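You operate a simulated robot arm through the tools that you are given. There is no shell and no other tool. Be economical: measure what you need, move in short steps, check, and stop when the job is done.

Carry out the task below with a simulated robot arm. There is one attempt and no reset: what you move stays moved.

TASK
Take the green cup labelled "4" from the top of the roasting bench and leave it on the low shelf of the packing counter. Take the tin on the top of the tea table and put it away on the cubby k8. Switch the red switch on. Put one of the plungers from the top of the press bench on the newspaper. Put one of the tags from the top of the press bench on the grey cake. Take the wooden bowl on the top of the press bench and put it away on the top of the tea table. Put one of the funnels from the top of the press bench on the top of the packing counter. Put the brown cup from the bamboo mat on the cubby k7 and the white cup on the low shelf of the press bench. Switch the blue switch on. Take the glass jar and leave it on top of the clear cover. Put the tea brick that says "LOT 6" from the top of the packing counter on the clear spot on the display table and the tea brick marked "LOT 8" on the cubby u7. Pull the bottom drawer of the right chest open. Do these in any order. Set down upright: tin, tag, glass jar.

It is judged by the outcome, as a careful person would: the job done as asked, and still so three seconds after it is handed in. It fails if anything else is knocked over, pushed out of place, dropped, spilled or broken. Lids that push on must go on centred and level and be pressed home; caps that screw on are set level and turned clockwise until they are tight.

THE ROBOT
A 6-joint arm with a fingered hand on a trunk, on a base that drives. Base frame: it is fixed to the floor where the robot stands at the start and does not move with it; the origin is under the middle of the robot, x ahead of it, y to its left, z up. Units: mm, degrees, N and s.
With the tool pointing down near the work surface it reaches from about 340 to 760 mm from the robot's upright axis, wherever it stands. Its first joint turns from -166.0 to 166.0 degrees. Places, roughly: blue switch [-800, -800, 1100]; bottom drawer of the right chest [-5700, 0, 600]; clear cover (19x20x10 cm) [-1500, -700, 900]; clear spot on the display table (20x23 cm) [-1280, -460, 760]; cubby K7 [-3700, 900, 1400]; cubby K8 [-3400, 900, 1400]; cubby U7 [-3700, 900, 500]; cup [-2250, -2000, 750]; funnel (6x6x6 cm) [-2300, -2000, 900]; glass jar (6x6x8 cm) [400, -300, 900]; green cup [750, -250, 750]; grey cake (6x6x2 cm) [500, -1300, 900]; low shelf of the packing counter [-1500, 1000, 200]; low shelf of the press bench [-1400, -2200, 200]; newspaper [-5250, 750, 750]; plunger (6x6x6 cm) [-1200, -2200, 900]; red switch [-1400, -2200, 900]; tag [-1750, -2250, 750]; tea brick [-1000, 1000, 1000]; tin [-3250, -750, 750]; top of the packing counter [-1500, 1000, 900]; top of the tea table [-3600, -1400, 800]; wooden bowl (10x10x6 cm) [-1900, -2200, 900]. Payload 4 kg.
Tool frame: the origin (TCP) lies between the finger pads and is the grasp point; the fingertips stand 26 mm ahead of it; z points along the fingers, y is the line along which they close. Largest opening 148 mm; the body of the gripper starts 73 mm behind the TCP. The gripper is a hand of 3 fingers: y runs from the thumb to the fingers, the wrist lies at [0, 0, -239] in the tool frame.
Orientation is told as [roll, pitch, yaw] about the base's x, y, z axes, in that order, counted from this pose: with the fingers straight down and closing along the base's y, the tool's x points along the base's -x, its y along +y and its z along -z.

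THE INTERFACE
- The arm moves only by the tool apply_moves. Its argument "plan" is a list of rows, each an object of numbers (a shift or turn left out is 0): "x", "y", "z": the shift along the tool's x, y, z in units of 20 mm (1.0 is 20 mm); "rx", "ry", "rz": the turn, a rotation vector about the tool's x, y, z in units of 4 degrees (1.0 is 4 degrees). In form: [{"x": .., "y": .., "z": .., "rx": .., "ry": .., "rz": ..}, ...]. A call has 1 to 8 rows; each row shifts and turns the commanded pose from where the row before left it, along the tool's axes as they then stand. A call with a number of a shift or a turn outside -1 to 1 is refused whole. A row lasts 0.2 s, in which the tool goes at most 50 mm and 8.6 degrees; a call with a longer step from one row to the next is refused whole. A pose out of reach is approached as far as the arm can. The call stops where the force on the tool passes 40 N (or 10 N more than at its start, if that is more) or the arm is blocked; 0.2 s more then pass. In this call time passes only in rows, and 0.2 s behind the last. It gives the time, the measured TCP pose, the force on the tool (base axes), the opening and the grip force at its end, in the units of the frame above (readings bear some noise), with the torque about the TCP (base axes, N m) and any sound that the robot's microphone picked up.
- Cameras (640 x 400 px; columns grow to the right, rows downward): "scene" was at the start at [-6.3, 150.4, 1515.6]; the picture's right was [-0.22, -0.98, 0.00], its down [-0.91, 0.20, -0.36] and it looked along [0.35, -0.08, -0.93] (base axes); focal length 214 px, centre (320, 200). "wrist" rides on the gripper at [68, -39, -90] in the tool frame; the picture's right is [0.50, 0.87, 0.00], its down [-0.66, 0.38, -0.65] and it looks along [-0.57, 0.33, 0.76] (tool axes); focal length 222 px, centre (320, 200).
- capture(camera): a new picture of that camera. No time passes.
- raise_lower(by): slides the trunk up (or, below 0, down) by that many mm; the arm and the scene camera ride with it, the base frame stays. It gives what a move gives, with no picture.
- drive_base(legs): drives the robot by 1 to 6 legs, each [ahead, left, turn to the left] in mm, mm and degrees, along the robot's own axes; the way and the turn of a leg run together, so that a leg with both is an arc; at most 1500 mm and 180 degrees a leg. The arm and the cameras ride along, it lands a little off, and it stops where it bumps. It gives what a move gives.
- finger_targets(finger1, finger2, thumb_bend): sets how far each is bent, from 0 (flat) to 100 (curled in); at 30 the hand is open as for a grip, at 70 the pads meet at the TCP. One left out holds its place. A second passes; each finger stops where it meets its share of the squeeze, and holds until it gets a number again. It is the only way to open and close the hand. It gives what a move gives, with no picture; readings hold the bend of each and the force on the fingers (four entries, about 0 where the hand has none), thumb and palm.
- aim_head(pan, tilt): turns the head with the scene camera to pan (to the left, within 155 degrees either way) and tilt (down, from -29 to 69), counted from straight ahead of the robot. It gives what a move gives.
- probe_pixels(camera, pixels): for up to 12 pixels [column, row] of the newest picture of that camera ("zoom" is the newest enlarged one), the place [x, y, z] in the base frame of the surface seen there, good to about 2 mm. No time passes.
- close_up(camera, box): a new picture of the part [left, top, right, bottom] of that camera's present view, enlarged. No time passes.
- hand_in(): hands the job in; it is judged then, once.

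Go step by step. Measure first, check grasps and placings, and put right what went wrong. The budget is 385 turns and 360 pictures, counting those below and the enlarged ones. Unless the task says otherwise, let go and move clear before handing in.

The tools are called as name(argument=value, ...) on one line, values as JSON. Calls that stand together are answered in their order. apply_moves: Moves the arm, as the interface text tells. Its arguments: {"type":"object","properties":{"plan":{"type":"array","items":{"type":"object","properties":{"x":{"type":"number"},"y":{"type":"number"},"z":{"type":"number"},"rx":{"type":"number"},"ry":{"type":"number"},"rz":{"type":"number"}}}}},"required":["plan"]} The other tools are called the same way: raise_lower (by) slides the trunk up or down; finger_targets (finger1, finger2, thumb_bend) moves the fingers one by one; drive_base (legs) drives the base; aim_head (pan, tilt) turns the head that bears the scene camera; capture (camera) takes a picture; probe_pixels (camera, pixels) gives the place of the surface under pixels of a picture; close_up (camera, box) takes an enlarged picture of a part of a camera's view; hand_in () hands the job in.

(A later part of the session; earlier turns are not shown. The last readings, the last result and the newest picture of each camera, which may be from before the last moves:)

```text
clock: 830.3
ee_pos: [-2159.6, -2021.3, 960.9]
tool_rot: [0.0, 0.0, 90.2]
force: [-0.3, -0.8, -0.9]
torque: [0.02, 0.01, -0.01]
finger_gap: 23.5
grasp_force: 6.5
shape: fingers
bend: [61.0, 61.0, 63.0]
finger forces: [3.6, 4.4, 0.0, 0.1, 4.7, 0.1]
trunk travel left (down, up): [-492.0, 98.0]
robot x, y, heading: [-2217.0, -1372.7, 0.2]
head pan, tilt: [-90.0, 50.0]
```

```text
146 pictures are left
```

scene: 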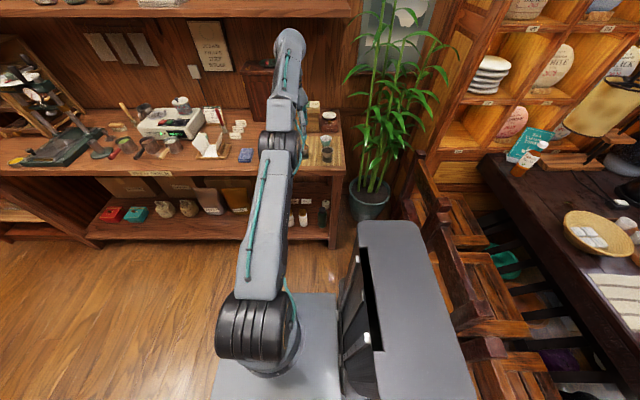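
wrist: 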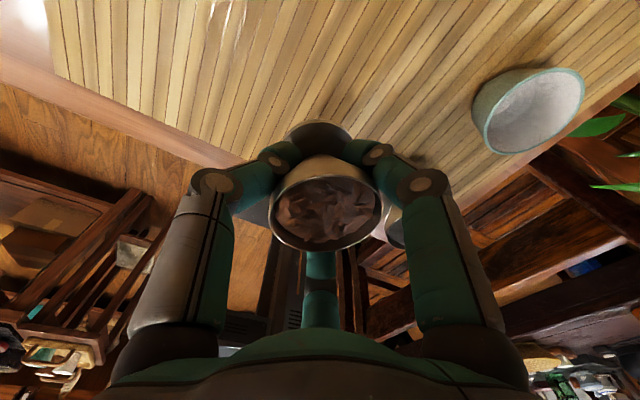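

Funnel lifted intact. Carry it to the packing counter's left end.

raise_lower(by=95)

drive_base(legs=[[0, 200, 0], [-90, 0, 0], [0, 1130, 0], [0, 0, 180]])

aim_head(pan=-95, tilt=40)

capture(camera="scene")

```text
clock: 831.6
ee_pos: [-2159.3, -2021.4, 1055.2]
tool_rot: [0.0, 0.1, 90.2]
force: [-0.1, -1.5, -0.6]
torque: [0.0, -0.01, 0.01]
finger_gap: 23.6
grasp_force: 6.6
shape: fingers
bend: [61.0, 61.0, 63.0]
finger forces: [3.7, 4.3, 0.0, 0.0, 4.7, 0.0]
trunk travel left (down, up): [-586.0, 3.0]
robot x, y, heading: [-2222.2, -1378.0, -0.1]
head pan, tilt: [-90.0, 50.0]
```

```text
clock: 846.5
ee_pos: [-2369.3, 588.9, 1054.7]
tool_rot: [-0.1, 0.0, -90.0]
force: [0.0, -0.5, -0.6]
torque: [0.03, 0.02, -0.01]
finger_gap: 23.3
grasp_force: 5.6
shape: fingers
bend: [61.0, 61.0, 63.0]
finger forces: [3.6, 3.8, 0.1, 0.0, 4.4, 0.1]
trunk travel left (down, up): [-586.0, 3.0]
robot x, y, heading: [-2311.9, -54.0, 179.7]
head pan, tilt: [-90.0, 50.0]
```

```text
clock: 847.2
ee_pos: [-2369.6, 588.1, 1055.9]
tool_rot: [0.0, 0.0, -90.1]
force: [-0.7, 0.7, -0.3]
torque: [-0.02, -0.03, -0.01]
finger_gap: 23.1
grasp_force: 6.3
shape: fingers
bend: [61.0, 61.0, 63.0]
finger forces: [3.6, 3.8, 0.0, 0.1, 4.5, 0.0]
trunk travel left (down, up): [-586.0, 3.0]
robot x, y, heading: [-2315.5, -56.7, 179.8]
head pan, tilt: [-95.0, 40.0]
```

```text
145 pictures are left
```

scene: 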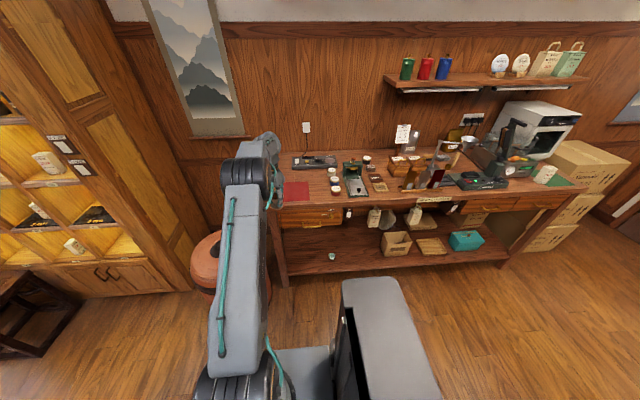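

close_up(camera="scene", box=[265, 140, 405, 215])

probe_pixels(camera="zoom", pixels=[[220, 260], [215, 200], [225, 175], [260, 270], [230, 230], [150, 230], [310, 230], [330, 265], [200, 270], [480, 240]])

```text
4.57 times, centred on (335, 178) of scene
```

zoom: 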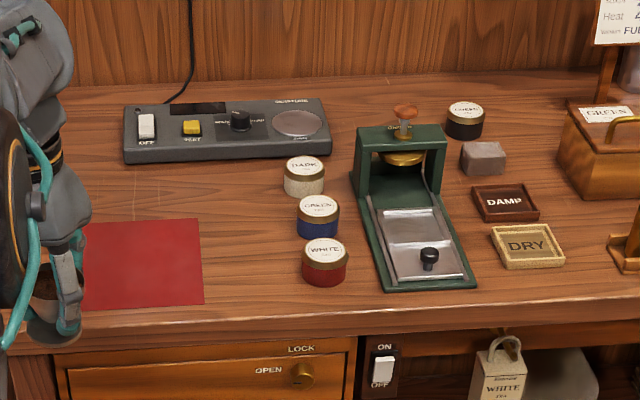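

```text
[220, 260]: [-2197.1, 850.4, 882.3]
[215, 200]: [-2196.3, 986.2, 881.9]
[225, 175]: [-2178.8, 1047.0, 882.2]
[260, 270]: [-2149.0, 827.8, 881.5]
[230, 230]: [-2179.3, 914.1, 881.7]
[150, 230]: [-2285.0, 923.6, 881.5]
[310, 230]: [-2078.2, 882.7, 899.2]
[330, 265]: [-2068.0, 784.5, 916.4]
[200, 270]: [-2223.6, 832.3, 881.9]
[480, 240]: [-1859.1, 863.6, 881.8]
```

Bare wood at (-2155,880) between the red cloth and the jars. Go there and lower.

drive_base(legs=[[-214, 0, 0], [0, -292, 0]])

raise_lower(by=-115)

capture(camera="wrist")

raise_lower(by=-6)

raise_lower(by=-3)

```text
clock: 850.5
ee_pos: [-2153.6, 879.6, 1056.3]
tool_rot: [0.0, 0.0, -90.1]
force: [0.1, -0.1, -0.8]
torque: [-0.01, 0.01, 0.01]
finger_gap: 23.2
grasp_force: 5.7
shape: fingers
bend: [61.0, 61.0, 63.0]
finger forces: [3.6, 3.8, 0.0, 0.0, 4.5, 0.0]
trunk travel left (down, up): [-586.0, 3.0]
robot x, y, heading: [-2096.6, 232.4, 179.9]
head pan, tilt: [-95.0, 40.0]
```

```text
clock: 852.0
ee_pos: [-2153.9, 876.6, 940.8]
tool_rot: [0.0, -0.1, -90.1]
force: [0.1, -0.6, -0.2]
torque: [0.0, 0.04, 0.04]
finger_gap: 23.1
grasp_force: 6.3
shape: fingers
bend: [61.0, 61.0, 63.0]
finger forces: [3.6, 3.8, 0.0, 0.0, 4.5, 0.0]
trunk travel left (down, up): [-472.0, 118.0]
robot x, y, heading: [-2094.2, 231.7, 179.7]
head pan, tilt: [-95.0, 40.0]
```

```text
143 pictures are left
```

wrist: 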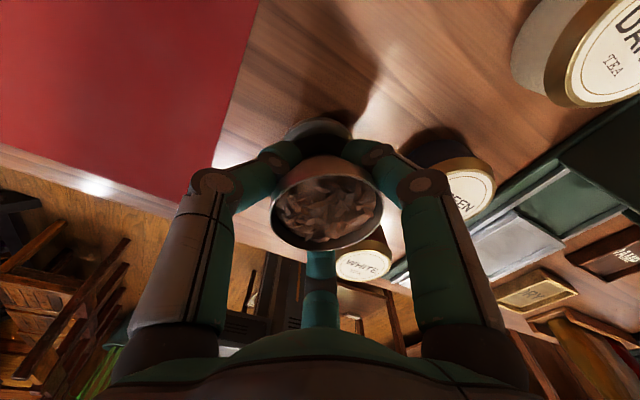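

```text
clock: 852.5
ee_pos: [-2153.3, 878.3, 934.2]
tool_rot: [-0.1, 0.0, -90.1]
force: [-0.8, -0.4, -1.0]
torque: [-0.01, 0.0, -0.02]
finger_gap: 23.1
grasp_force: 5.6
shape: fingers
bend: [61.0, 61.0, 63.0]
finger forces: [3.6, 3.8, 0.1, 0.1, 4.5, 0.0]
trunk travel left (down, up): [-466.0, 124.0]
robot x, y, heading: [-2099.9, 230.6, 179.7]
head pan, tilt: [-95.0, 40.0]
```

```text
clock: 853.0
ee_pos: [-2154.6, 877.6, 931.3]
tool_rot: [0.1, 0.0, -90.1]
force: [0.5, -0.5, -0.6]
torque: [0.03, 0.0, 0.03]
finger_gap: 23.1
grasp_force: 6.4
shape: fingers
bend: [61.0, 61.0, 63.0]
finger forces: [3.5, 3.8, 0.1, 0.0, 4.4, 0.1]
trunk travel left (down, up): [-462.0, 127.0]
robot x, y, heading: [-2097.7, 235.5, 179.9]
head pan, tilt: [-95.0, 40.0]
```

raise_lower(by=-2)

raise_lower(by=-1.5)

```text
clock: 853.5
ee_pos: [-2155.0, 878.6, 929.4]
tool_rot: [0.0, 0.0, -90.0]
force: [-1.7, -0.3, 1.4]
torque: [-0.01, -0.02, -0.01]
finger_gap: 22.9
grasp_force: 5.7
shape: fingers
bend: [62.0, 61.0, 63.0]
finger forces: [3.2, 3.6, 0.0, 0.0, 4.7, 0.0]
trunk travel left (down, up): [-460.0, 129.0]
robot x, y, heading: [-2099.8, 234.1, 179.8]
head pan, tilt: [-95.0, 40.0]
```

```text
clock: 854.0
ee_pos: [-2155.0, 877.6, 929.2]
tool_rot: [0.0, 0.1, -90.1]
force: [-1.2, 0.6, 2.5]
torque: [-0.03, 0.0, 0.0]
finger_gap: 22.7
grasp_force: 5.7
shape: fingers
bend: [62.0, 61.0, 64.0]
finger forces: [3.1, 3.1, 0.1, 0.0, 4.6, 0.0]
trunk travel left (down, up): [-459.0, 131.0]
robot x, y, heading: [-2096.7, 230.0, 179.8]
head pan, tilt: [-95.0, 40.0]
```

Resting (2.5 N). Release and rise.

finger_targets(finger1=47, finger2=47, thumb_bend=47)

raise_lower(by=130)

capture(camera="wrist")

```text
clock: 855.0
ee_pos: [-2154.7, 878.0, 928.8]
tool_rot: [0.0, 0.1, -90.1]
force: [-0.4, -0.7, 0.3]
torque: [0.05, -0.01, -0.01]
finger_gap: 71.8
grasp_force: 0.0
shape: fingers
bend: [47.0, 47.0, 47.0]
finger forces: [0.0, 0.1, 0.0, 0.1, 0.0, 0.1]
trunk travel left (down, up): [-459.0, 131.0]
robot x, y, heading: [-2094.8, 233.3, 179.7]
head pan, tilt: [-95.0, 40.0]
```

```text
clock: 856.6
ee_pos: [-2153.7, 877.6, 1058.5]
tool_rot: [0.0, 0.0, -90.0]
force: [-0.8, -0.5, 0.0]
torque: [0.0, 0.01, -0.01]
finger_gap: 71.5
grasp_force: 0.1
shape: fingers
bend: [47.0, 47.0, 47.0]
finger forces: [0.0, 0.1, 0.0, 0.0, 0.0, 0.0]
trunk travel left (down, up): [-589.0, 1.0]
robot x, y, heading: [-2099.4, 232.0, 179.8]
head pan, tilt: [-95.0, 40.0]
```

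```text
142 pictures are left
```

wrist: 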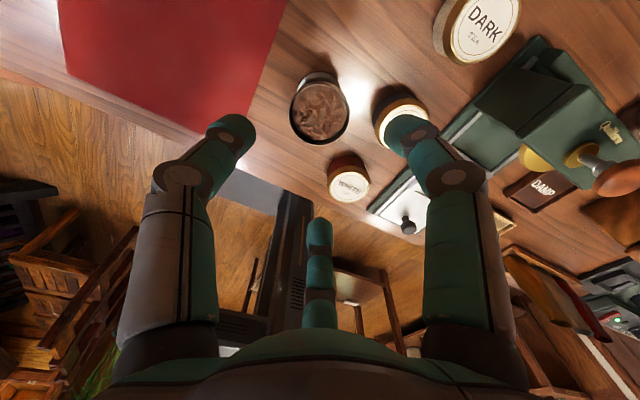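

Funnel is on the counter. Next the blue switch on the display case's rear panel: approach from the press-bench aisle.

drive_base(legs=[[0, 330, 0], [215, 0, 0], [0, 1460, 0], [-1500, 0, 0]])

aim_head(pan=-95, tilt=35)

capture(camera="scene")

```text
clock: 873.9
ee_pos: [-885.3, -913.3, 1057.6]
tool_rot: [0.0, 0.1, -90.2]
force: [0.3, 0.6, 0.6]
torque: [-0.07, -0.03, -0.01]
finger_gap: 71.7
grasp_force: 0.1
shape: fingers
bend: [47.0, 47.0, 47.0]
finger forces: [0.0, 0.1, 0.0, 0.1, 0.0, 0.1]
trunk travel left (down, up): [-589.0, 1.0]
robot x, y, heading: [-828.2, -1554.0, 179.5]
head pan, tilt: [-95.0, 40.0]
```

```text
clock: 874.6
ee_pos: [-885.8, -913.5, 1057.3]
tool_rot: [0.0, 0.0, -90.2]
force: [-0.4, -0.1, -0.4]
torque: [-0.02, 0.02, 0.01]
finger_gap: 71.5
grasp_force: 0.0
shape: fingers
bend: [47.0, 47.0, 47.0]
finger forces: [0.0, 0.0, 0.0, 0.1, 0.0, 0.0]
trunk travel left (down, up): [-589.0, 1.0]
robot x, y, heading: [-829.2, -1559.0, 179.5]
head pan, tilt: [-95.0, 35.0]
```

```text
141 pictures are left
```

scene: 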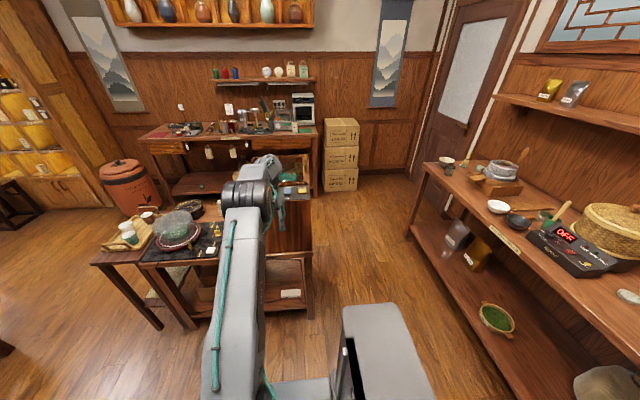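

close_up(camera="scene", box=[262, 160, 322, 205])

probe_pixels(camera="zoom", pixels=[[190, 300], [260, 290], [300, 280], [350, 300], [400, 290], [230, 320], [300, 320]])

```text
8.89 times, centred on (292, 182) of scene
```

zoom: 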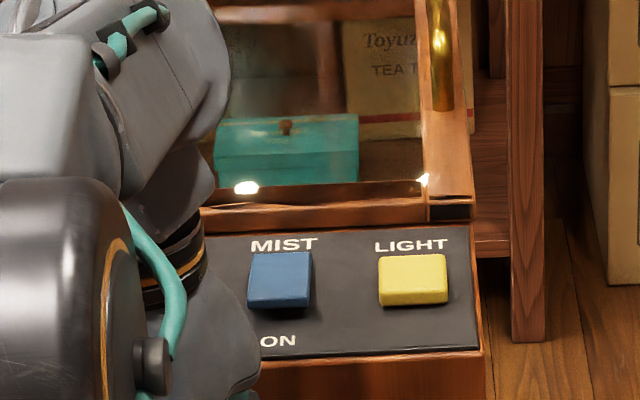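

```text
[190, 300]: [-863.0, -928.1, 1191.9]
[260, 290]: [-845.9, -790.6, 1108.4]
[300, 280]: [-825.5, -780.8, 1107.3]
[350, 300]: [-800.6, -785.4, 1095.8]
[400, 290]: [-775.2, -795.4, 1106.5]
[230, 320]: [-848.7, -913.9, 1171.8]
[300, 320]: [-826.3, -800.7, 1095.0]
```

"ON" is at the near (−Y) end of the blue rocker. Probe its slope.

probe_pixels(camera="zoom", pixels=[[282, 257], [282, 268], [280, 280], [280, 290], [280, 299], [280, 306], [253, 280], [308, 275], [280, 318], [282, 246], [295, 345]])

```text
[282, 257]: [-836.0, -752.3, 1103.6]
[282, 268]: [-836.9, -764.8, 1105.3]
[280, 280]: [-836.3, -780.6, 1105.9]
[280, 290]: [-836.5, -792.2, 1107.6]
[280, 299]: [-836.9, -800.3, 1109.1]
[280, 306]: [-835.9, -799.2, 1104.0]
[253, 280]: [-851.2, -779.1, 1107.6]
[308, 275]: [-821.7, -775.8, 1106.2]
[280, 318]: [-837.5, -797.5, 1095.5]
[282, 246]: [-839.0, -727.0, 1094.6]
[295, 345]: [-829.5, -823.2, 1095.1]
```

Press its near end at (-836,-792). Raise/retract, close the hand, and approach.

finger_targets(finger1=70, finger2=70, thumb_bend=70)

apply_moves(plan=[{"x": -0.5, "z": -1}, {"x": -0.5, "z": -1}, {"x": -0.5, "z": -1}, {"x": -0.5, "z": -1}, {"x": -0.5, "z": -1}])

drive_base(legs=[[-50, 0, 0], [0, -172, 0]])

capture(camera="wrist")

```text
clock: 875.6
ee_pos: [-885.2, -912.7, 1057.7]
tool_rot: [-0.1, -0.1, -90.1]
force: [0.5, 0.5, 1.0]
torque: [0.06, -0.01, -0.01]
finger_gap: 0.2
grasp_force: 0.1
shape: fingers
bend: [69.0, 69.0, 70.0]
finger forces: [0.1, 0.0, 0.0, 0.0, 0.1, 0.0]
trunk travel left (down, up): [-589.0, 1.0]
robot x, y, heading: [-829.9, -1557.3, 180.1]
head pan, tilt: [-95.0, 35.0]
```

```text
clock: 876.8
ee_pos: [-883.9, -964.4, 1158.5]
tool_rot: [0.0, 0.0, -90.1]
force: [0.4, -0.9, -0.2]
torque: [-0.01, -0.01, -0.02]
finger_gap: 0.7
grasp_force: 0.0
shape: fingers
bend: [69.0, 69.0, 70.0]
finger forces: [0.0, 0.0, 0.1, 0.0, 0.0, 0.0]
trunk travel left (down, up): [-589.0, 1.0]
robot x, y, heading: [-829.2, -1558.8, 179.6]
head pan, tilt: [-95.0, 35.0]
```

```text
clock: 878.8
ee_pos: [-834.9, -788.8, 1158.0]
tool_rot: [0.0, 0.1, -90.1]
force: [-0.8, -0.4, -0.3]
torque: [-0.01, 0.0, 0.01]
finger_gap: 0.3
grasp_force: 0.0
shape: fingers
bend: [69.0, 69.0, 70.0]
finger forces: [0.1, 0.0, 0.1, 0.0, 0.0, 0.0]
trunk travel left (down, up): [-589.0, 1.0]
robot x, y, heading: [-778.4, -1386.3, 180.2]
head pan, tilt: [-95.0, 35.0]
```

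```text
139 pictures are left
```

wrist: 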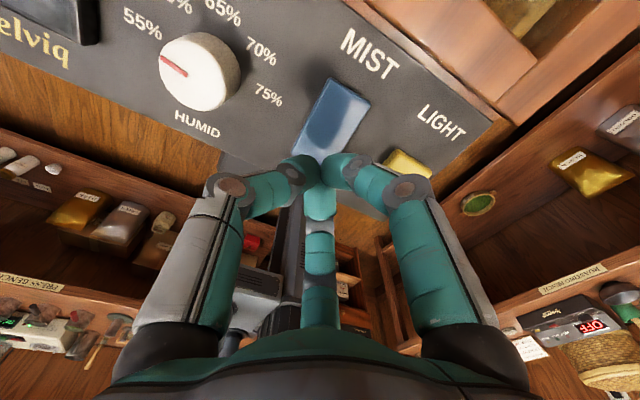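

apply_moves(plan=[{"x": -0.2, "z": 0.6}, {"z": 0.4}, {"z": 0.3}])

apply_moves(plan=[{"z": 0.15}, {"z": 0.15}, {"z": 0.15}])

apply_moves(plan=[{"z": 0.15}, {"z": 0.15}, {"z": 0.15}])

```text
clock: 879.6
ee_pos: [-834.6, -794.2, 1131.4]
tool_rot: [-0.2, 0.0, -90.1]
force: [0.2, -0.1, 0.0]
torque: [0.01, -0.03, 0.0]
finger_gap: 0.3
grasp_force: 0.0
shape: fingers
bend: [70.0, 70.0, 70.0]
finger forces: [0.0, 0.0, 0.1, 0.0, 0.0, 0.0]
trunk travel left (down, up): [-589.0, 1.0]
robot x, y, heading: [-777.9, -1386.1, 179.9]
head pan, tilt: [-95.0, 35.0]
```

```text
clock: 880.6
ee_pos: [-835.7, -792.8, 1128.9]
tool_rot: [-0.1, 0.7, -90.1]
force: [-1.2, -3.5, 17.6]
torque: [-0.01, 0.1, 0.0]
finger_gap: 0.1
grasp_force: 12.3
shape: fingers
bend: [71.0, 69.0, 71.0]
finger forces: [7.8, 5.2, 0.0, 0.0, 12.6, 0.1]
trunk travel left (down, up): [-589.0, 1.0]
robot x, y, heading: [-777.8, -1384.4, 179.9]
head pan, tilt: [-95.0, 35.0]
stopped in row 3: the force on the tool passed its limit at 41 N (the readings are from after the stop); the commanded pose is now the measured one
```

```text
clock: 881.1
ee_pos: [-835.3, -792.9, 1128.4]
tool_rot: [-0.1, 1.2, -90.0]
force: [-0.4, -3.8, 18.6]
torque: [-0.02, 0.1, -0.04]
finger_gap: 0.0
grasp_force: 12.4
shape: fingers
bend: [71.0, 69.0, 71.0]
finger forces: [7.4, 6.1, 0.0, 0.1, 11.9, 0.0]
trunk travel left (down, up): [-589.0, 1.0]
robot x, y, heading: [-774.7, -1386.7, 180.0]
head pan, tilt: [-95.0, 35.0]
stopped in row 2: the force on the tool passed its limit at 44 N (the readings are from after the stop); the commanded pose is now the measured one
```

apply_moves(plan=[{"z": -1}, {"z": -1}])

drive_base(legs=[[0, 150, 0]])

close_up(camera="scene", box=[242, 160, 322, 215])

capture(camera="scene")

```text
clock: 881.7
ee_pos: [-834.3, -791.6, 1166.5]
tool_rot: [0.0, 0.8, -90.1]
force: [0.2, -0.6, 0.2]
torque: [0.0, -0.03, -0.02]
finger_gap: 0.2
grasp_force: 0.0
shape: fingers
bend: [70.0, 69.0, 70.0]
finger forces: [0.0, 0.1, 0.1, 0.1, 0.0, 0.0]
trunk travel left (down, up): [-589.0, 1.0]
robot x, y, heading: [-774.9, -1385.2, 179.7]
head pan, tilt: [-95.0, 35.0]
```

```text
clock: 883.0
ee_pos: [-835.5, -943.8, 1167.0]
tool_rot: [-0.1, 0.9, -89.9]
force: [-0.8, -0.3, 1.6]
torque: [-0.01, 0.01, 0.03]
finger_gap: 0.0
grasp_force: 0.0
shape: fingers
bend: [70.0, 69.0, 70.0]
finger forces: [0.1, 0.0, 0.0, 0.0, 0.1, 0.1]
trunk travel left (down, up): [-589.0, 1.0]
robot x, y, heading: [-781.8, -1533.3, 180.0]
head pan, tilt: [-95.0, 35.0]
```

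```text
7.27 times, centred on (282, 188) of scene
```

zoom: 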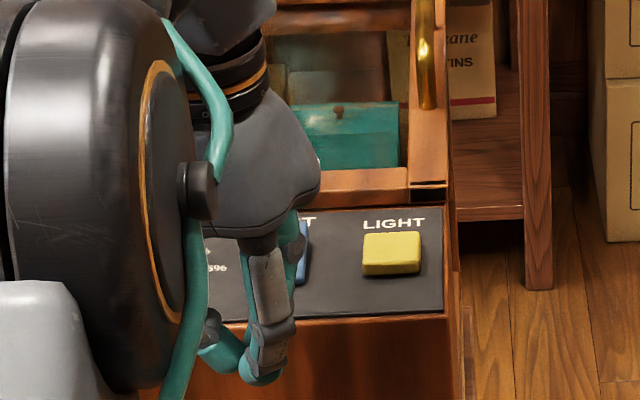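

```text
137 pictures are left
```

scene: 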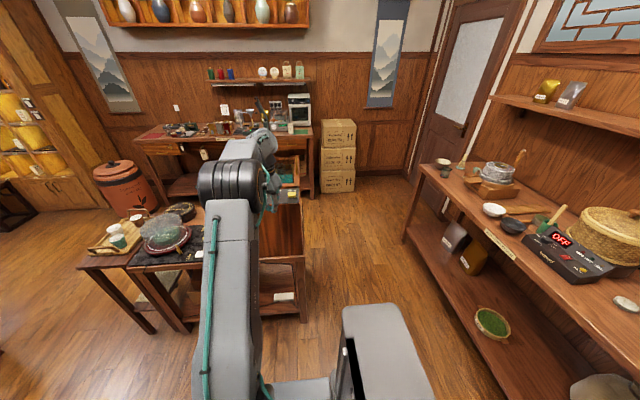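

drive_base(legs=[[170, 0, 0]])

close_up(camera="scene", box=[260, 150, 360, 220])

```text
clock: 884.5
ee_pos: [-1008.3, -942.9, 1166.3]
tool_rot: [-0.1, 0.9, -90.0]
force: [-0.4, 0.1, 0.6]
torque: [-0.02, -0.01, 0.01]
finger_gap: 0.1
grasp_force: 0.1
shape: fingers
bend: [70.0, 69.0, 70.0]
finger forces: [0.1, 0.1, 0.0, 0.0, 0.1, 0.0]
trunk travel left (down, up): [-589.0, 1.0]
robot x, y, heading: [-952.1, -1538.5, 180.1]
head pan, tilt: [-95.0, 35.0]
```

```text
5.71 times, centred on (310, 185) of scene
```

zoom: 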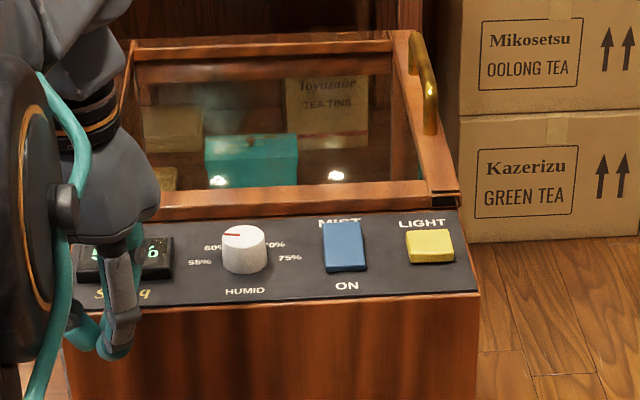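

The blue rocker is now tipped to ON. Next a tag: go back along the bench, turn, and look at the tags.

drive_base(legs=[[850, -120, 0], [0, 0, 180]])

aim_head(pan=-90, tilt=48)

capture(camera="scene")

capture(camera="wrist")

```text
clock: 896.5
ee_pos: [-1737.8, -2004.3, 1165.9]
tool_rot: [-0.1, 0.9, 91.3]
force: [-0.4, 0.0, 0.7]
torque: [0.0, 0.01, 0.01]
finger_gap: 0.0
grasp_force: 0.0
shape: fingers
bend: [70.0, 69.0, 70.0]
finger forces: [0.1, 0.0, 0.0, 0.0, 0.0, 0.1]
trunk travel left (down, up): [-589.0, 1.0]
robot x, y, heading: [-1806.0, -1412.7, 1.3]
head pan, tilt: [-95.0, 35.0]
```

```text
clock: 897.3
ee_pos: [-1737.3, -2006.0, 1165.8]
tool_rot: [-0.1, 0.9, 91.4]
force: [0.8, -0.2, -0.4]
torque: [0.01, -0.03, -0.02]
finger_gap: 0.2
grasp_force: 0.0
shape: fingers
bend: [70.0, 69.0, 70.0]
finger forces: [0.1, 0.0, 0.0, 0.0, 0.0, 0.0]
trunk travel left (down, up): [-589.0, 1.0]
robot x, y, heading: [-1809.4, -1413.5, 1.3]
head pan, tilt: [-90.0, 48.0]
```

```text
135 pictures are left
```

scene: 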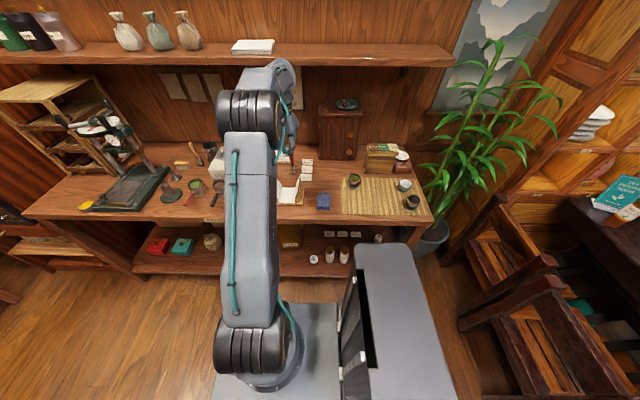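

```text
134 pictures are left
```

wrist: 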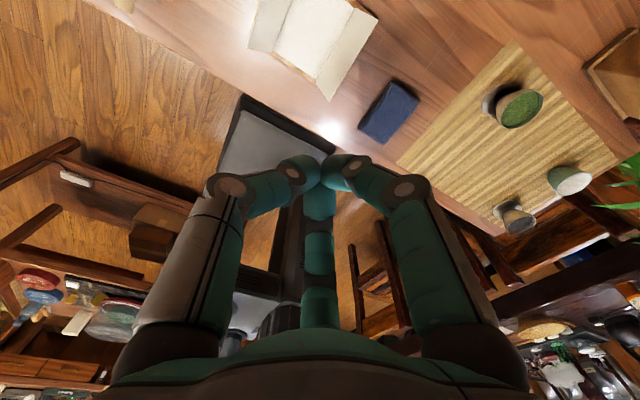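

Tags at (307,165). Zoom and probe.

close_up(camera="scene", box=[280, 145, 336, 187])

probe_pixels(camera="zoom", pixels=[[260, 155], [365, 155], [310, 150], [310, 170], [250, 230], [365, 230], [300, 225], [245, 300], [355, 300], [300, 295], [300, 275], [300, 320]])

```text
9.52 times, centred on (308, 166) of scene
```

zoom: 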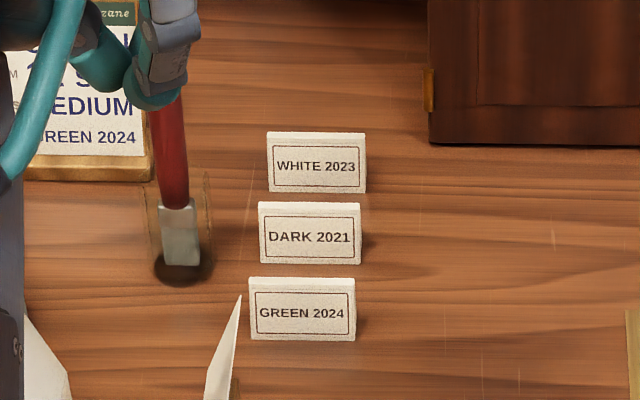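

```text
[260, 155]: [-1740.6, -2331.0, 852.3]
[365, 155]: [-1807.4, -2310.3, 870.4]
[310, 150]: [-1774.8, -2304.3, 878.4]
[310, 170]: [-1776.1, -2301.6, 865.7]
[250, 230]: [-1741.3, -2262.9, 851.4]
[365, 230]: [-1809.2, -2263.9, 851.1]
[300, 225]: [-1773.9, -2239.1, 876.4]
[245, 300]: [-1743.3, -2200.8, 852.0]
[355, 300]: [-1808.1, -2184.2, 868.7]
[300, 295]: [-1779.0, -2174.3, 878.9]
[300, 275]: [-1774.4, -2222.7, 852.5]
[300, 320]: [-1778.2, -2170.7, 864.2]
```

Take the "GREEN 2024" tag at (-1776,-2178). Rotate the tool 90° so the pinch closes across its thin direction.

apply_moves(plan=[{"ry": -0.22, "rz": -1}, {"rz": -1}, {"rz": -1}, {"rz": -1}, {"rz": -1}, {"rz": -1}, {"rz": -1}, {"rz": -1}])

apply_moves(plan=[{"rz": -1}, {"rz": -1}, {"rz": -1}, {"rz": -1}, {"rz": -1}, {"rz": -1}, {"rz": -1}, {"rz": -1}])

apply_moves(plan=[{"rz": -1}, {"rz": -1}, {"rz": -1}, {"rz": -1}, {"rz": -1}, {"rz": -1}, {"rz": -0.15}])

finger_targets(finger1=56, finger2=56, thumb_bend=56)

```text
clock: 899.1
ee_pos: [-1737.3, -2005.8, 1166.5]
tool_rot: [0.0, 0.0, 123.4]
force: [-1.0, 0.6, -0.8]
torque: [-0.01, 0.01, -0.02]
finger_gap: 0.2
grasp_force: 0.0
shape: fingers
bend: [70.0, 69.0, 70.0]
finger forces: [0.1, 0.1, 0.0, 0.1, 0.0, 0.0]
trunk travel left (down, up): [-589.0, 1.0]
robot x, y, heading: [-1805.2, -1416.2, 1.2]
head pan, tilt: [-90.0, 48.0]
```

```text
clock: 900.9
ee_pos: [-1736.8, -2006.5, 1166.4]
tool_rot: [0.1, 0.0, 155.3]
force: [-0.7, 0.6, -0.4]
torque: [-0.01, 0.02, 0.01]
finger_gap: 0.0
grasp_force: 0.1
shape: fingers
bend: [70.0, 69.0, 70.0]
finger forces: [0.1, 0.0, 0.0, 0.0, 0.0, 0.0]
trunk travel left (down, up): [-589.0, 1.0]
robot x, y, heading: [-1807.9, -1414.2, 1.2]
head pan, tilt: [-90.0, 48.0]
```

```text
clock: 902.5
ee_pos: [-1736.2, -2006.5, 1166.0]
tool_rot: [0.0, 0.1, 180.1]
force: [-0.2, -0.1, -1.1]
torque: [0.06, -0.01, 0.02]
finger_gap: 0.3
grasp_force: 0.0
shape: fingers
bend: [70.0, 69.0, 70.0]
finger forces: [0.0, 0.0, 0.0, 0.1, 0.0, 0.1]
trunk travel left (down, up): [-589.0, 1.0]
robot x, y, heading: [-1804.9, -1409.1, 1.2]
head pan, tilt: [-90.0, 48.0]
```

```text
clock: 903.5
ee_pos: [-1737.7, -2005.8, 1166.8]
tool_rot: [0.0, 0.0, 179.9]
force: [-0.1, 0.6, -0.2]
torque: [0.0, 0.01, -0.01]
finger_gap: 41.9
grasp_force: 0.0
shape: fingers
bend: [56.0, 56.0, 56.0]
finger forces: [0.0, 0.0, 0.0, 0.0, 0.0, 0.0]
trunk travel left (down, up): [-589.0, 1.0]
robot x, y, heading: [-1807.6, -1412.2, 1.2]
head pan, tilt: [-90.0, 48.0]
```

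drive_base(legs=[[-44, -174, 0]])

raise_lower(by=-190)

capture(camera="wrist")

```text
clock: 905.0
ee_pos: [-1776.0, -2181.1, 1166.1]
tool_rot: [0.0, 0.0, 180.0]
force: [-0.3, -0.5, 0.1]
torque: [0.0, 0.02, -0.01]
finger_gap: 41.8
grasp_force: 0.0
shape: fingers
bend: [56.0, 56.0, 56.0]
finger forces: [0.0, 0.0, 0.0, 0.0, 0.1, 0.1]
trunk travel left (down, up): [-589.0, 1.0]
robot x, y, heading: [-1845.4, -1591.4, 1.3]
head pan, tilt: [-90.0, 48.0]
```

```text
clock: 907.0
ee_pos: [-1777.1, -2180.3, 976.0]
tool_rot: [0.0, 0.1, 180.0]
force: [0.4, 0.1, 0.8]
torque: [0.01, 0.01, 0.0]
finger_gap: 42.1
grasp_force: 0.2
shape: fingers
bend: [56.0, 56.0, 56.0]
finger forces: [0.0, 0.0, 0.0, 0.0, 0.0, 0.0]
trunk travel left (down, up): [-399.0, 191.0]
robot x, y, heading: [-1848.2, -1589.2, 1.3]
head pan, tilt: [-90.0, 48.0]
```

```text
132 pictures are left
```

wrist: 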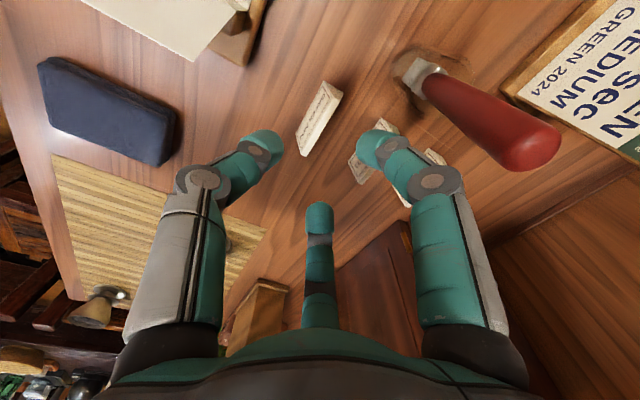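

close_up(camera="wrist", box=[280, 70, 360, 170])

probe_pixels(camera="wrist", pixels=[[303, 150], [325, 115], [338, 92], [320, 85], [310, 120], [328, 88], [298, 135], [332, 110], [460, 95], [540, 150], [390, 130]])

```text
4.00 times, centred on (320, 120) of wrist
```

zoom: 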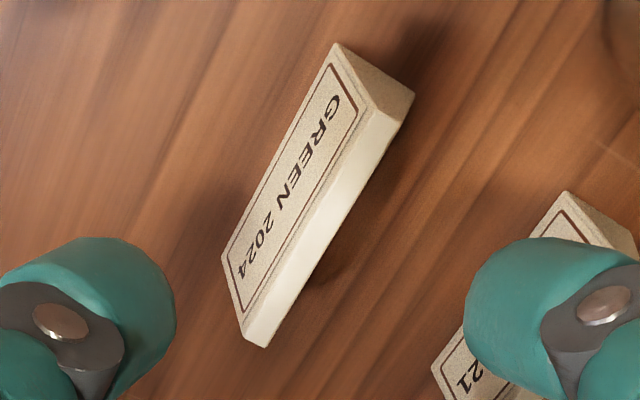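

```text
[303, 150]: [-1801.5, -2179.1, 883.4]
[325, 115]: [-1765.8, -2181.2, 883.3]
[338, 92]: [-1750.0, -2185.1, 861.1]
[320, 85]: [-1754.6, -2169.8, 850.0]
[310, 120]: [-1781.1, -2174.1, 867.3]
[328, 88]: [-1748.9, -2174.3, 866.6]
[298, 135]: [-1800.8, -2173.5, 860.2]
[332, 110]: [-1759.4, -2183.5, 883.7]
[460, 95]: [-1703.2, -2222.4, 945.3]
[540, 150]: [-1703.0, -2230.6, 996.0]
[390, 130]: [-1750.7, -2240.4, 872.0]
```

Aligned. Narrow the opening slightly, descend and pinch.

finger_targets(finger1=59, finger2=59, thumb_bend=58)

apply_moves(plan=[{"z": 0.95}, {"z": 0.95}, {"z": 0.95}, {"z": 0.95}, {"z": 0.7}])

capture(camera="wrist")

```text
clock: 908.0
ee_pos: [-1777.1, -2181.7, 976.0]
tool_rot: [0.0, 0.0, 180.0]
force: [-0.5, 1.2, 0.1]
torque: [-0.01, 0.0, 0.01]
finger_gap: 36.7
grasp_force: 0.1
shape: fingers
bend: [59.0, 59.0, 57.0]
finger forces: [0.0, 0.0, 0.0, 0.1, 0.1, 0.0]
trunk travel left (down, up): [-399.0, 191.0]
robot x, y, heading: [-1846.1, -1587.6, 1.1]
head pan, tilt: [-90.0, 48.0]
```

```text
clock: 909.2
ee_pos: [-1777.0, -2182.4, 886.0]
tool_rot: [0.1, 0.0, 179.9]
force: [0.5, 0.5, -0.2]
torque: [0.01, 0.02, 0.0]
finger_gap: 36.5
grasp_force: 0.1
shape: fingers
bend: [59.0, 59.0, 57.0]
finger forces: [0.0, 0.0, 0.0, 0.1, 0.1, 0.0]
trunk travel left (down, up): [-399.0, 191.0]
robot x, y, heading: [-1845.3, -1590.3, 1.3]
head pan, tilt: [-90.0, 48.0]
```

```text
130 pictures are left
```

wrist: 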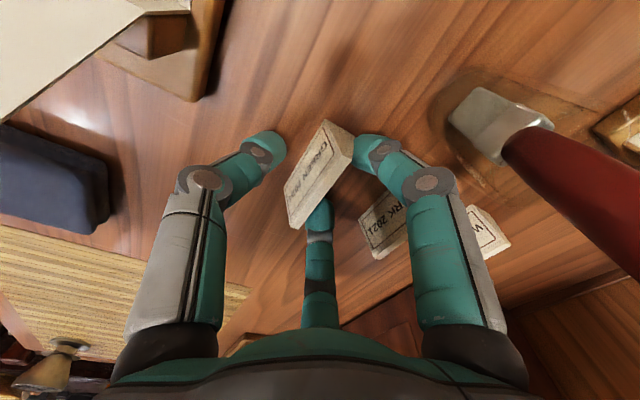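

Tag lies between thumb and fingers. Close.

finger_targets(finger1=72, finger2=72, thumb_bend=72)

raise_lower(by=40)

capture(camera="wrist")

```text
clock: 910.2
ee_pos: [-1777.4, -2181.7, 885.1]
tool_rot: [0.0, 0.0, 180.0]
force: [-0.6, -0.7, 0.0]
torque: [0.02, 0.01, 0.0]
finger_gap: 13.0
grasp_force: 9.1
shape: fingers
bend: [67.0, 67.0, 66.0]
finger forces: [4.6, 4.5, 0.0, 0.0, 8.8, 0.0]
trunk travel left (down, up): [-399.0, 191.0]
robot x, y, heading: [-1846.4, -1590.1, 1.3]
head pan, tilt: [-90.0, 48.0]
```

```text
clock: 911.1
ee_pos: [-1777.1, -2182.0, 925.9]
tool_rot: [-0.1, 0.1, 180.0]
force: [0.6, 0.6, -0.2]
torque: [-0.02, 0.03, 0.02]
finger_gap: 13.2
grasp_force: 8.6
shape: fingers
bend: [67.0, 67.0, 66.0]
finger forces: [4.6, 4.6, 0.0, 0.1, 8.8, 0.0]
trunk travel left (down, up): [-439.0, 151.0]
robot x, y, heading: [-1847.0, -1587.7, 1.2]
head pan, tilt: [-90.0, 48.0]
```

```text
129 pictures are left
```

wrist: 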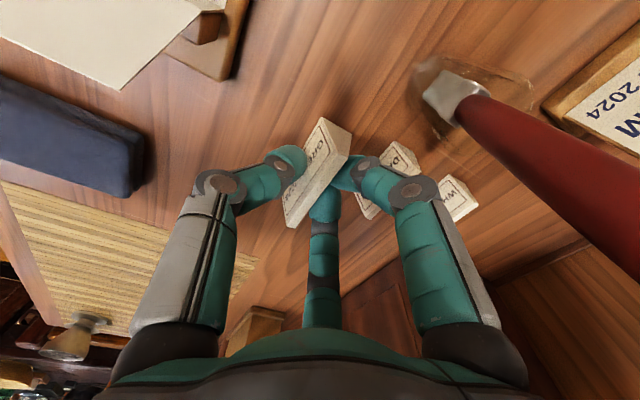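

Tag held. Carry it to the roasting bench side and look for the grey cake.

raise_lower(by=150)

drive_base(legs=[[0, 290, 0], [600, 0, 0], [0, 0, 88.8], [0, -750, 0]])

aim_head(pan=-75, tilt=35)

capture(camera="scene")

```text
clock: 912.8
ee_pos: [-1777.3, -2181.8, 1075.7]
tool_rot: [0.1, 0.0, 180.1]
force: [0.2, 0.6, 0.5]
torque: [0.01, -0.02, 0.0]
finger_gap: 13.3
grasp_force: 8.9
shape: fingers
bend: [67.0, 67.0, 66.0]
finger forces: [4.6, 4.5, 0.1, 0.1, 8.8, 0.0]
trunk travel left (down, up): [-589.0, 1.0]
robot x, y, heading: [-1848.1, -1588.5, 1.3]
head pan, tilt: [-90.0, 48.0]
```

```text
clock: 925.2
ee_pos: [79.8, -1241.8, 1076.2]
tool_rot: [0.0, 0.0, -91.5]
force: [0.2, 0.2, -0.4]
torque: [0.01, -0.01, 0.04]
finger_gap: 12.7
grasp_force: 8.8
shape: fingers
bend: [67.0, 67.0, 66.0]
finger forces: [4.5, 4.4, 0.1, 0.0, 8.4, 0.0]
trunk travel left (down, up): [-589.0, 1.0]
robot x, y, heading: [-513.3, -1298.8, 89.9]
head pan, tilt: [-90.0, 48.0]
```

```text
clock: 926.0
ee_pos: [81.0, -1241.1, 1075.7]
tool_rot: [0.1, -0.1, -91.6]
force: [-0.8, 1.2, 0.7]
torque: [-0.01, -0.01, 0.03]
finger_gap: 12.9
grasp_force: 8.4
shape: fingers
bend: [67.0, 67.0, 66.0]
finger forces: [4.4, 4.4, 0.0, 0.0, 8.4, 0.0]
trunk travel left (down, up): [-589.0, 1.0]
robot x, y, heading: [-512.4, -1294.9, 89.8]
head pan, tilt: [-75.0, 35.0]
```

```text
128 pictures are left
```

scene: 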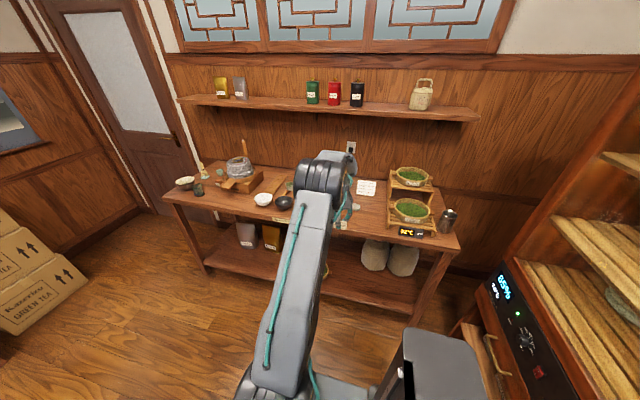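

close_up(camera="scene", box=[320, 160, 470, 250])

probe_pixels(camera="zoom", pixels=[[90, 275], [100, 290], [195, 120], [400, 230], [290, 220], [200, 220], [90, 265], [560, 260]])

```text
4.27 times, centred on (395, 205) of scene
```

zoom: 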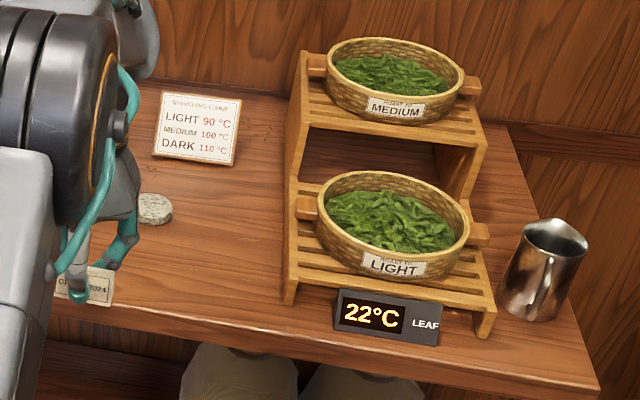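

```text
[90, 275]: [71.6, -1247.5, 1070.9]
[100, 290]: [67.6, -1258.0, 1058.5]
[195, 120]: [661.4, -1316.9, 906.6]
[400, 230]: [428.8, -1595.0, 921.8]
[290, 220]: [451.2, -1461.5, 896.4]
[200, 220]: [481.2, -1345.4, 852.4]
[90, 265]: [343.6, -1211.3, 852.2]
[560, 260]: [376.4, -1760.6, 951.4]
```

Grey cake at zoom (155,209). Probe it.

probe_pixels(camera="zoom", pixels=[[155, 203], [141, 208], [171, 208], [155, 197], [155, 214], [155, 222]])

close_up(camera="scene", box=[340, 195, 372, 220])

```text
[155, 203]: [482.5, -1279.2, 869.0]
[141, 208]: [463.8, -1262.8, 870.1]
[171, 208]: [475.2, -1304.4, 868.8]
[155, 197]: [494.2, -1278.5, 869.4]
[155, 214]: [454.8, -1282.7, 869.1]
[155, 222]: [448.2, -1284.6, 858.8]
```

```text
16.00 times, centred on (356, 208) of scene
```

zoom: 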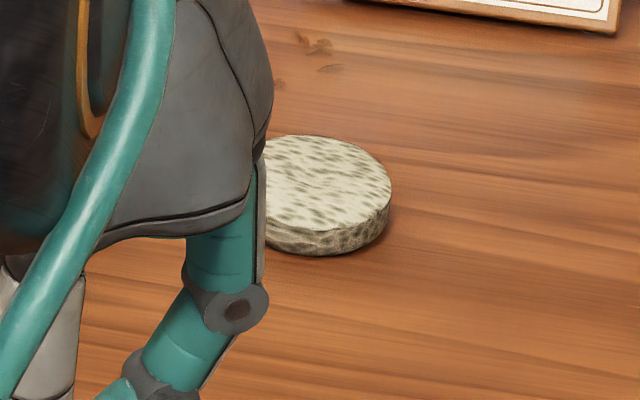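

probe_pixels(camera="zoom", pixels=[[388, 190], [320, 138], [320, 228], [270, 160], [320, 183], [300, 137], [345, 226]])

```text
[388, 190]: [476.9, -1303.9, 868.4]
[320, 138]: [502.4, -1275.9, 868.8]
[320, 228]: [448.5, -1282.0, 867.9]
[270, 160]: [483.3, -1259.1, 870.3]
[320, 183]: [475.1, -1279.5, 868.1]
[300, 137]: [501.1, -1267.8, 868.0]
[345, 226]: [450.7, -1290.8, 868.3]
```

Cake centre (475,-1277), top 869. Drive over it and lower the tag.

drive_base(legs=[[-36, 0, 0], [0, -395, 0]])

raise_lower(by=-155)

capture(camera="wrist")

capture(camera="scene")

```text
clock: 928.9
ee_pos: [472.9, -1278.5, 1075.8]
tool_rot: [-0.1, 0.1, -91.6]
force: [-0.2, -0.9, -0.9]
torque: [-0.01, 0.02, 0.01]
finger_gap: 12.5
grasp_force: 8.3
shape: fingers
bend: [67.0, 67.0, 66.0]
finger forces: [4.4, 4.4, 0.0, 0.0, 8.4, 0.1]
trunk travel left (down, up): [-589.0, 1.0]
robot x, y, heading: [-121.5, -1334.7, 89.6]
head pan, tilt: [-75.0, 35.0]
```

```text
clock: 930.7
ee_pos: [472.9, -1279.2, 922.4]
tool_rot: [-0.1, 0.1, -91.6]
force: [0.7, -0.9, -0.6]
torque: [-0.02, -0.03, 0.01]
finger_gap: 12.6
grasp_force: 8.7
shape: fingers
bend: [67.0, 67.0, 66.0]
finger forces: [4.4, 4.4, 0.0, 0.0, 8.4, 0.1]
trunk travel left (down, up): [-434.0, 156.0]
robot x, y, heading: [-123.2, -1335.6, 89.8]
head pan, tilt: [-75.0, 35.0]
```

```text
125 pictures are left
```

wrist: 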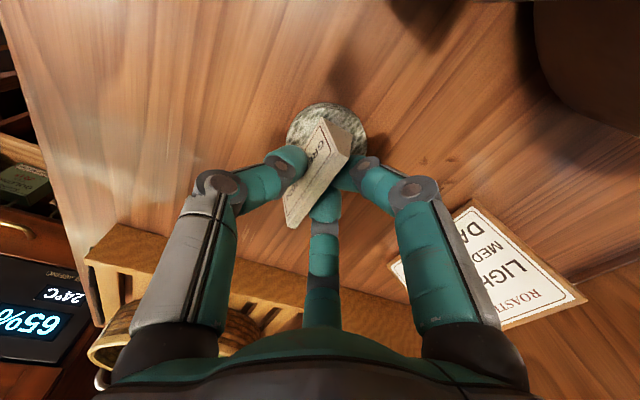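

```text
124 pictures are left
```

scene: 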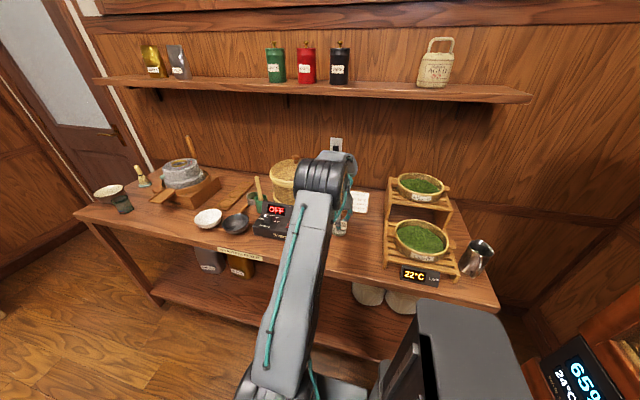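

probe_pixels(camera="wrist", pixels=[[289, 128], [365, 128], [328, 104], [350, 112], [303, 112], [340, 140], [345, 145], [295, 215]])

```text
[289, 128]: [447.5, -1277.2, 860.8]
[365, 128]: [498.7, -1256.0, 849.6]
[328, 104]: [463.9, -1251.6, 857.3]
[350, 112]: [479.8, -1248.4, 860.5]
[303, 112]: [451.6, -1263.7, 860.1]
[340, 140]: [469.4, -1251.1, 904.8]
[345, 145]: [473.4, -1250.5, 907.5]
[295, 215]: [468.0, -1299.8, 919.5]
```

Nearly centred; nudge 3 mm and lower to contact.

apply_moves(plan=[{"x": 0.12, "y": 0.15, "z": 0.4}, {"z": 0.3}])

apply_moves(plan=[{"z": 0.12}, {"z": 0.1}])

apply_moves(plan=[{"z": 0.08}])

```text
clock: 931.3
ee_pos: [476.7, -1275.8, 907.2]
tool_rot: [0.1, -0.1, -91.6]
force: [-1.1, -0.6, 1.2]
torque: [-0.02, 0.01, 0.0]
finger_gap: 12.7
grasp_force: 8.4
shape: fingers
bend: [67.0, 67.0, 66.0]
finger forces: [4.4, 4.4, 0.0, 0.1, 8.4, 0.1]
trunk travel left (down, up): [-434.0, 156.0]
robot x, y, heading: [-119.2, -1328.0, 89.9]
head pan, tilt: [-75.0, 35.0]
```

```text
clock: 931.9
ee_pos: [476.9, -1275.5, 903.0]
tool_rot: [-0.1, 0.0, -91.6]
force: [1.0, 0.5, 1.6]
torque: [-0.02, 0.02, -0.04]
finger_gap: 13.1
grasp_force: 9.3
shape: fingers
bend: [67.0, 67.0, 66.0]
finger forces: [4.9, 4.8, 0.0, 0.0, 9.0, 0.0]
trunk travel left (down, up): [-434.0, 156.0]
robot x, y, heading: [-121.5, -1334.1, 89.5]
head pan, tilt: [-75.0, 35.0]
```

```text
clock: 932.3
ee_pos: [476.8, -1277.0, 902.4]
tool_rot: [0.1, 0.1, -91.6]
force: [0.6, -0.4, 10.2]
torque: [-0.02, 0.0, 0.01]
finger_gap: 12.7
grasp_force: 11.5
shape: fingers
bend: [67.0, 67.0, 67.0]
finger forces: [5.9, 5.8, 0.0, 0.1, 11.8, 0.1]
trunk travel left (down, up): [-434.0, 156.0]
robot x, y, heading: [-120.8, -1336.1, 89.8]
head pan, tilt: [-75.0, 35.0]
```

Contact (10 N). Release evenly and rise.

finger_targets(finger1=57, finger2=57, thumb_bend=56)

raise_lower(by=150)

capture(camera="wrist")

```text
clock: 933.3
ee_pos: [476.3, -1276.3, 901.7]
tool_rot: [0.0, 0.0, -91.5]
force: [0.2, 0.0, 0.4]
torque: [-0.04, 0.0, 0.04]
finger_gap: 42.0
grasp_force: 0.0
shape: fingers
bend: [56.0, 56.0, 56.0]
finger forces: [0.1, 0.0, 0.1, 0.0, 0.1, 0.0]
trunk travel left (down, up): [-434.0, 156.0]
robot x, y, heading: [-117.1, -1332.5, 89.8]
head pan, tilt: [-75.0, 35.0]
```

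```text
clock: 935.0
ee_pos: [477.3, -1276.5, 1052.4]
tool_rot: [0.0, 0.1, -91.6]
force: [1.0, -1.2, -0.1]
torque: [0.0, 0.01, -0.01]
finger_gap: 42.0
grasp_force: 0.0
shape: fingers
bend: [56.0, 56.0, 56.0]
finger forces: [0.0, 0.0, 0.1, 0.0, 0.0, 0.0]
trunk travel left (down, up): [-584.0, 6.0]
robot x, y, heading: [-120.4, -1335.5, 89.6]
head pan, tilt: [-75.0, 35.0]
```

```text
123 pictures are left
```

wrist: 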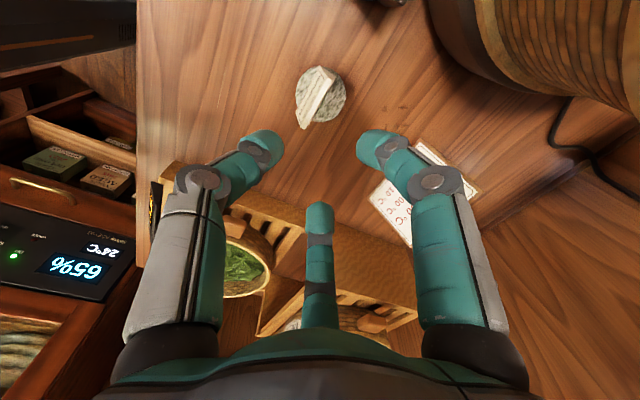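

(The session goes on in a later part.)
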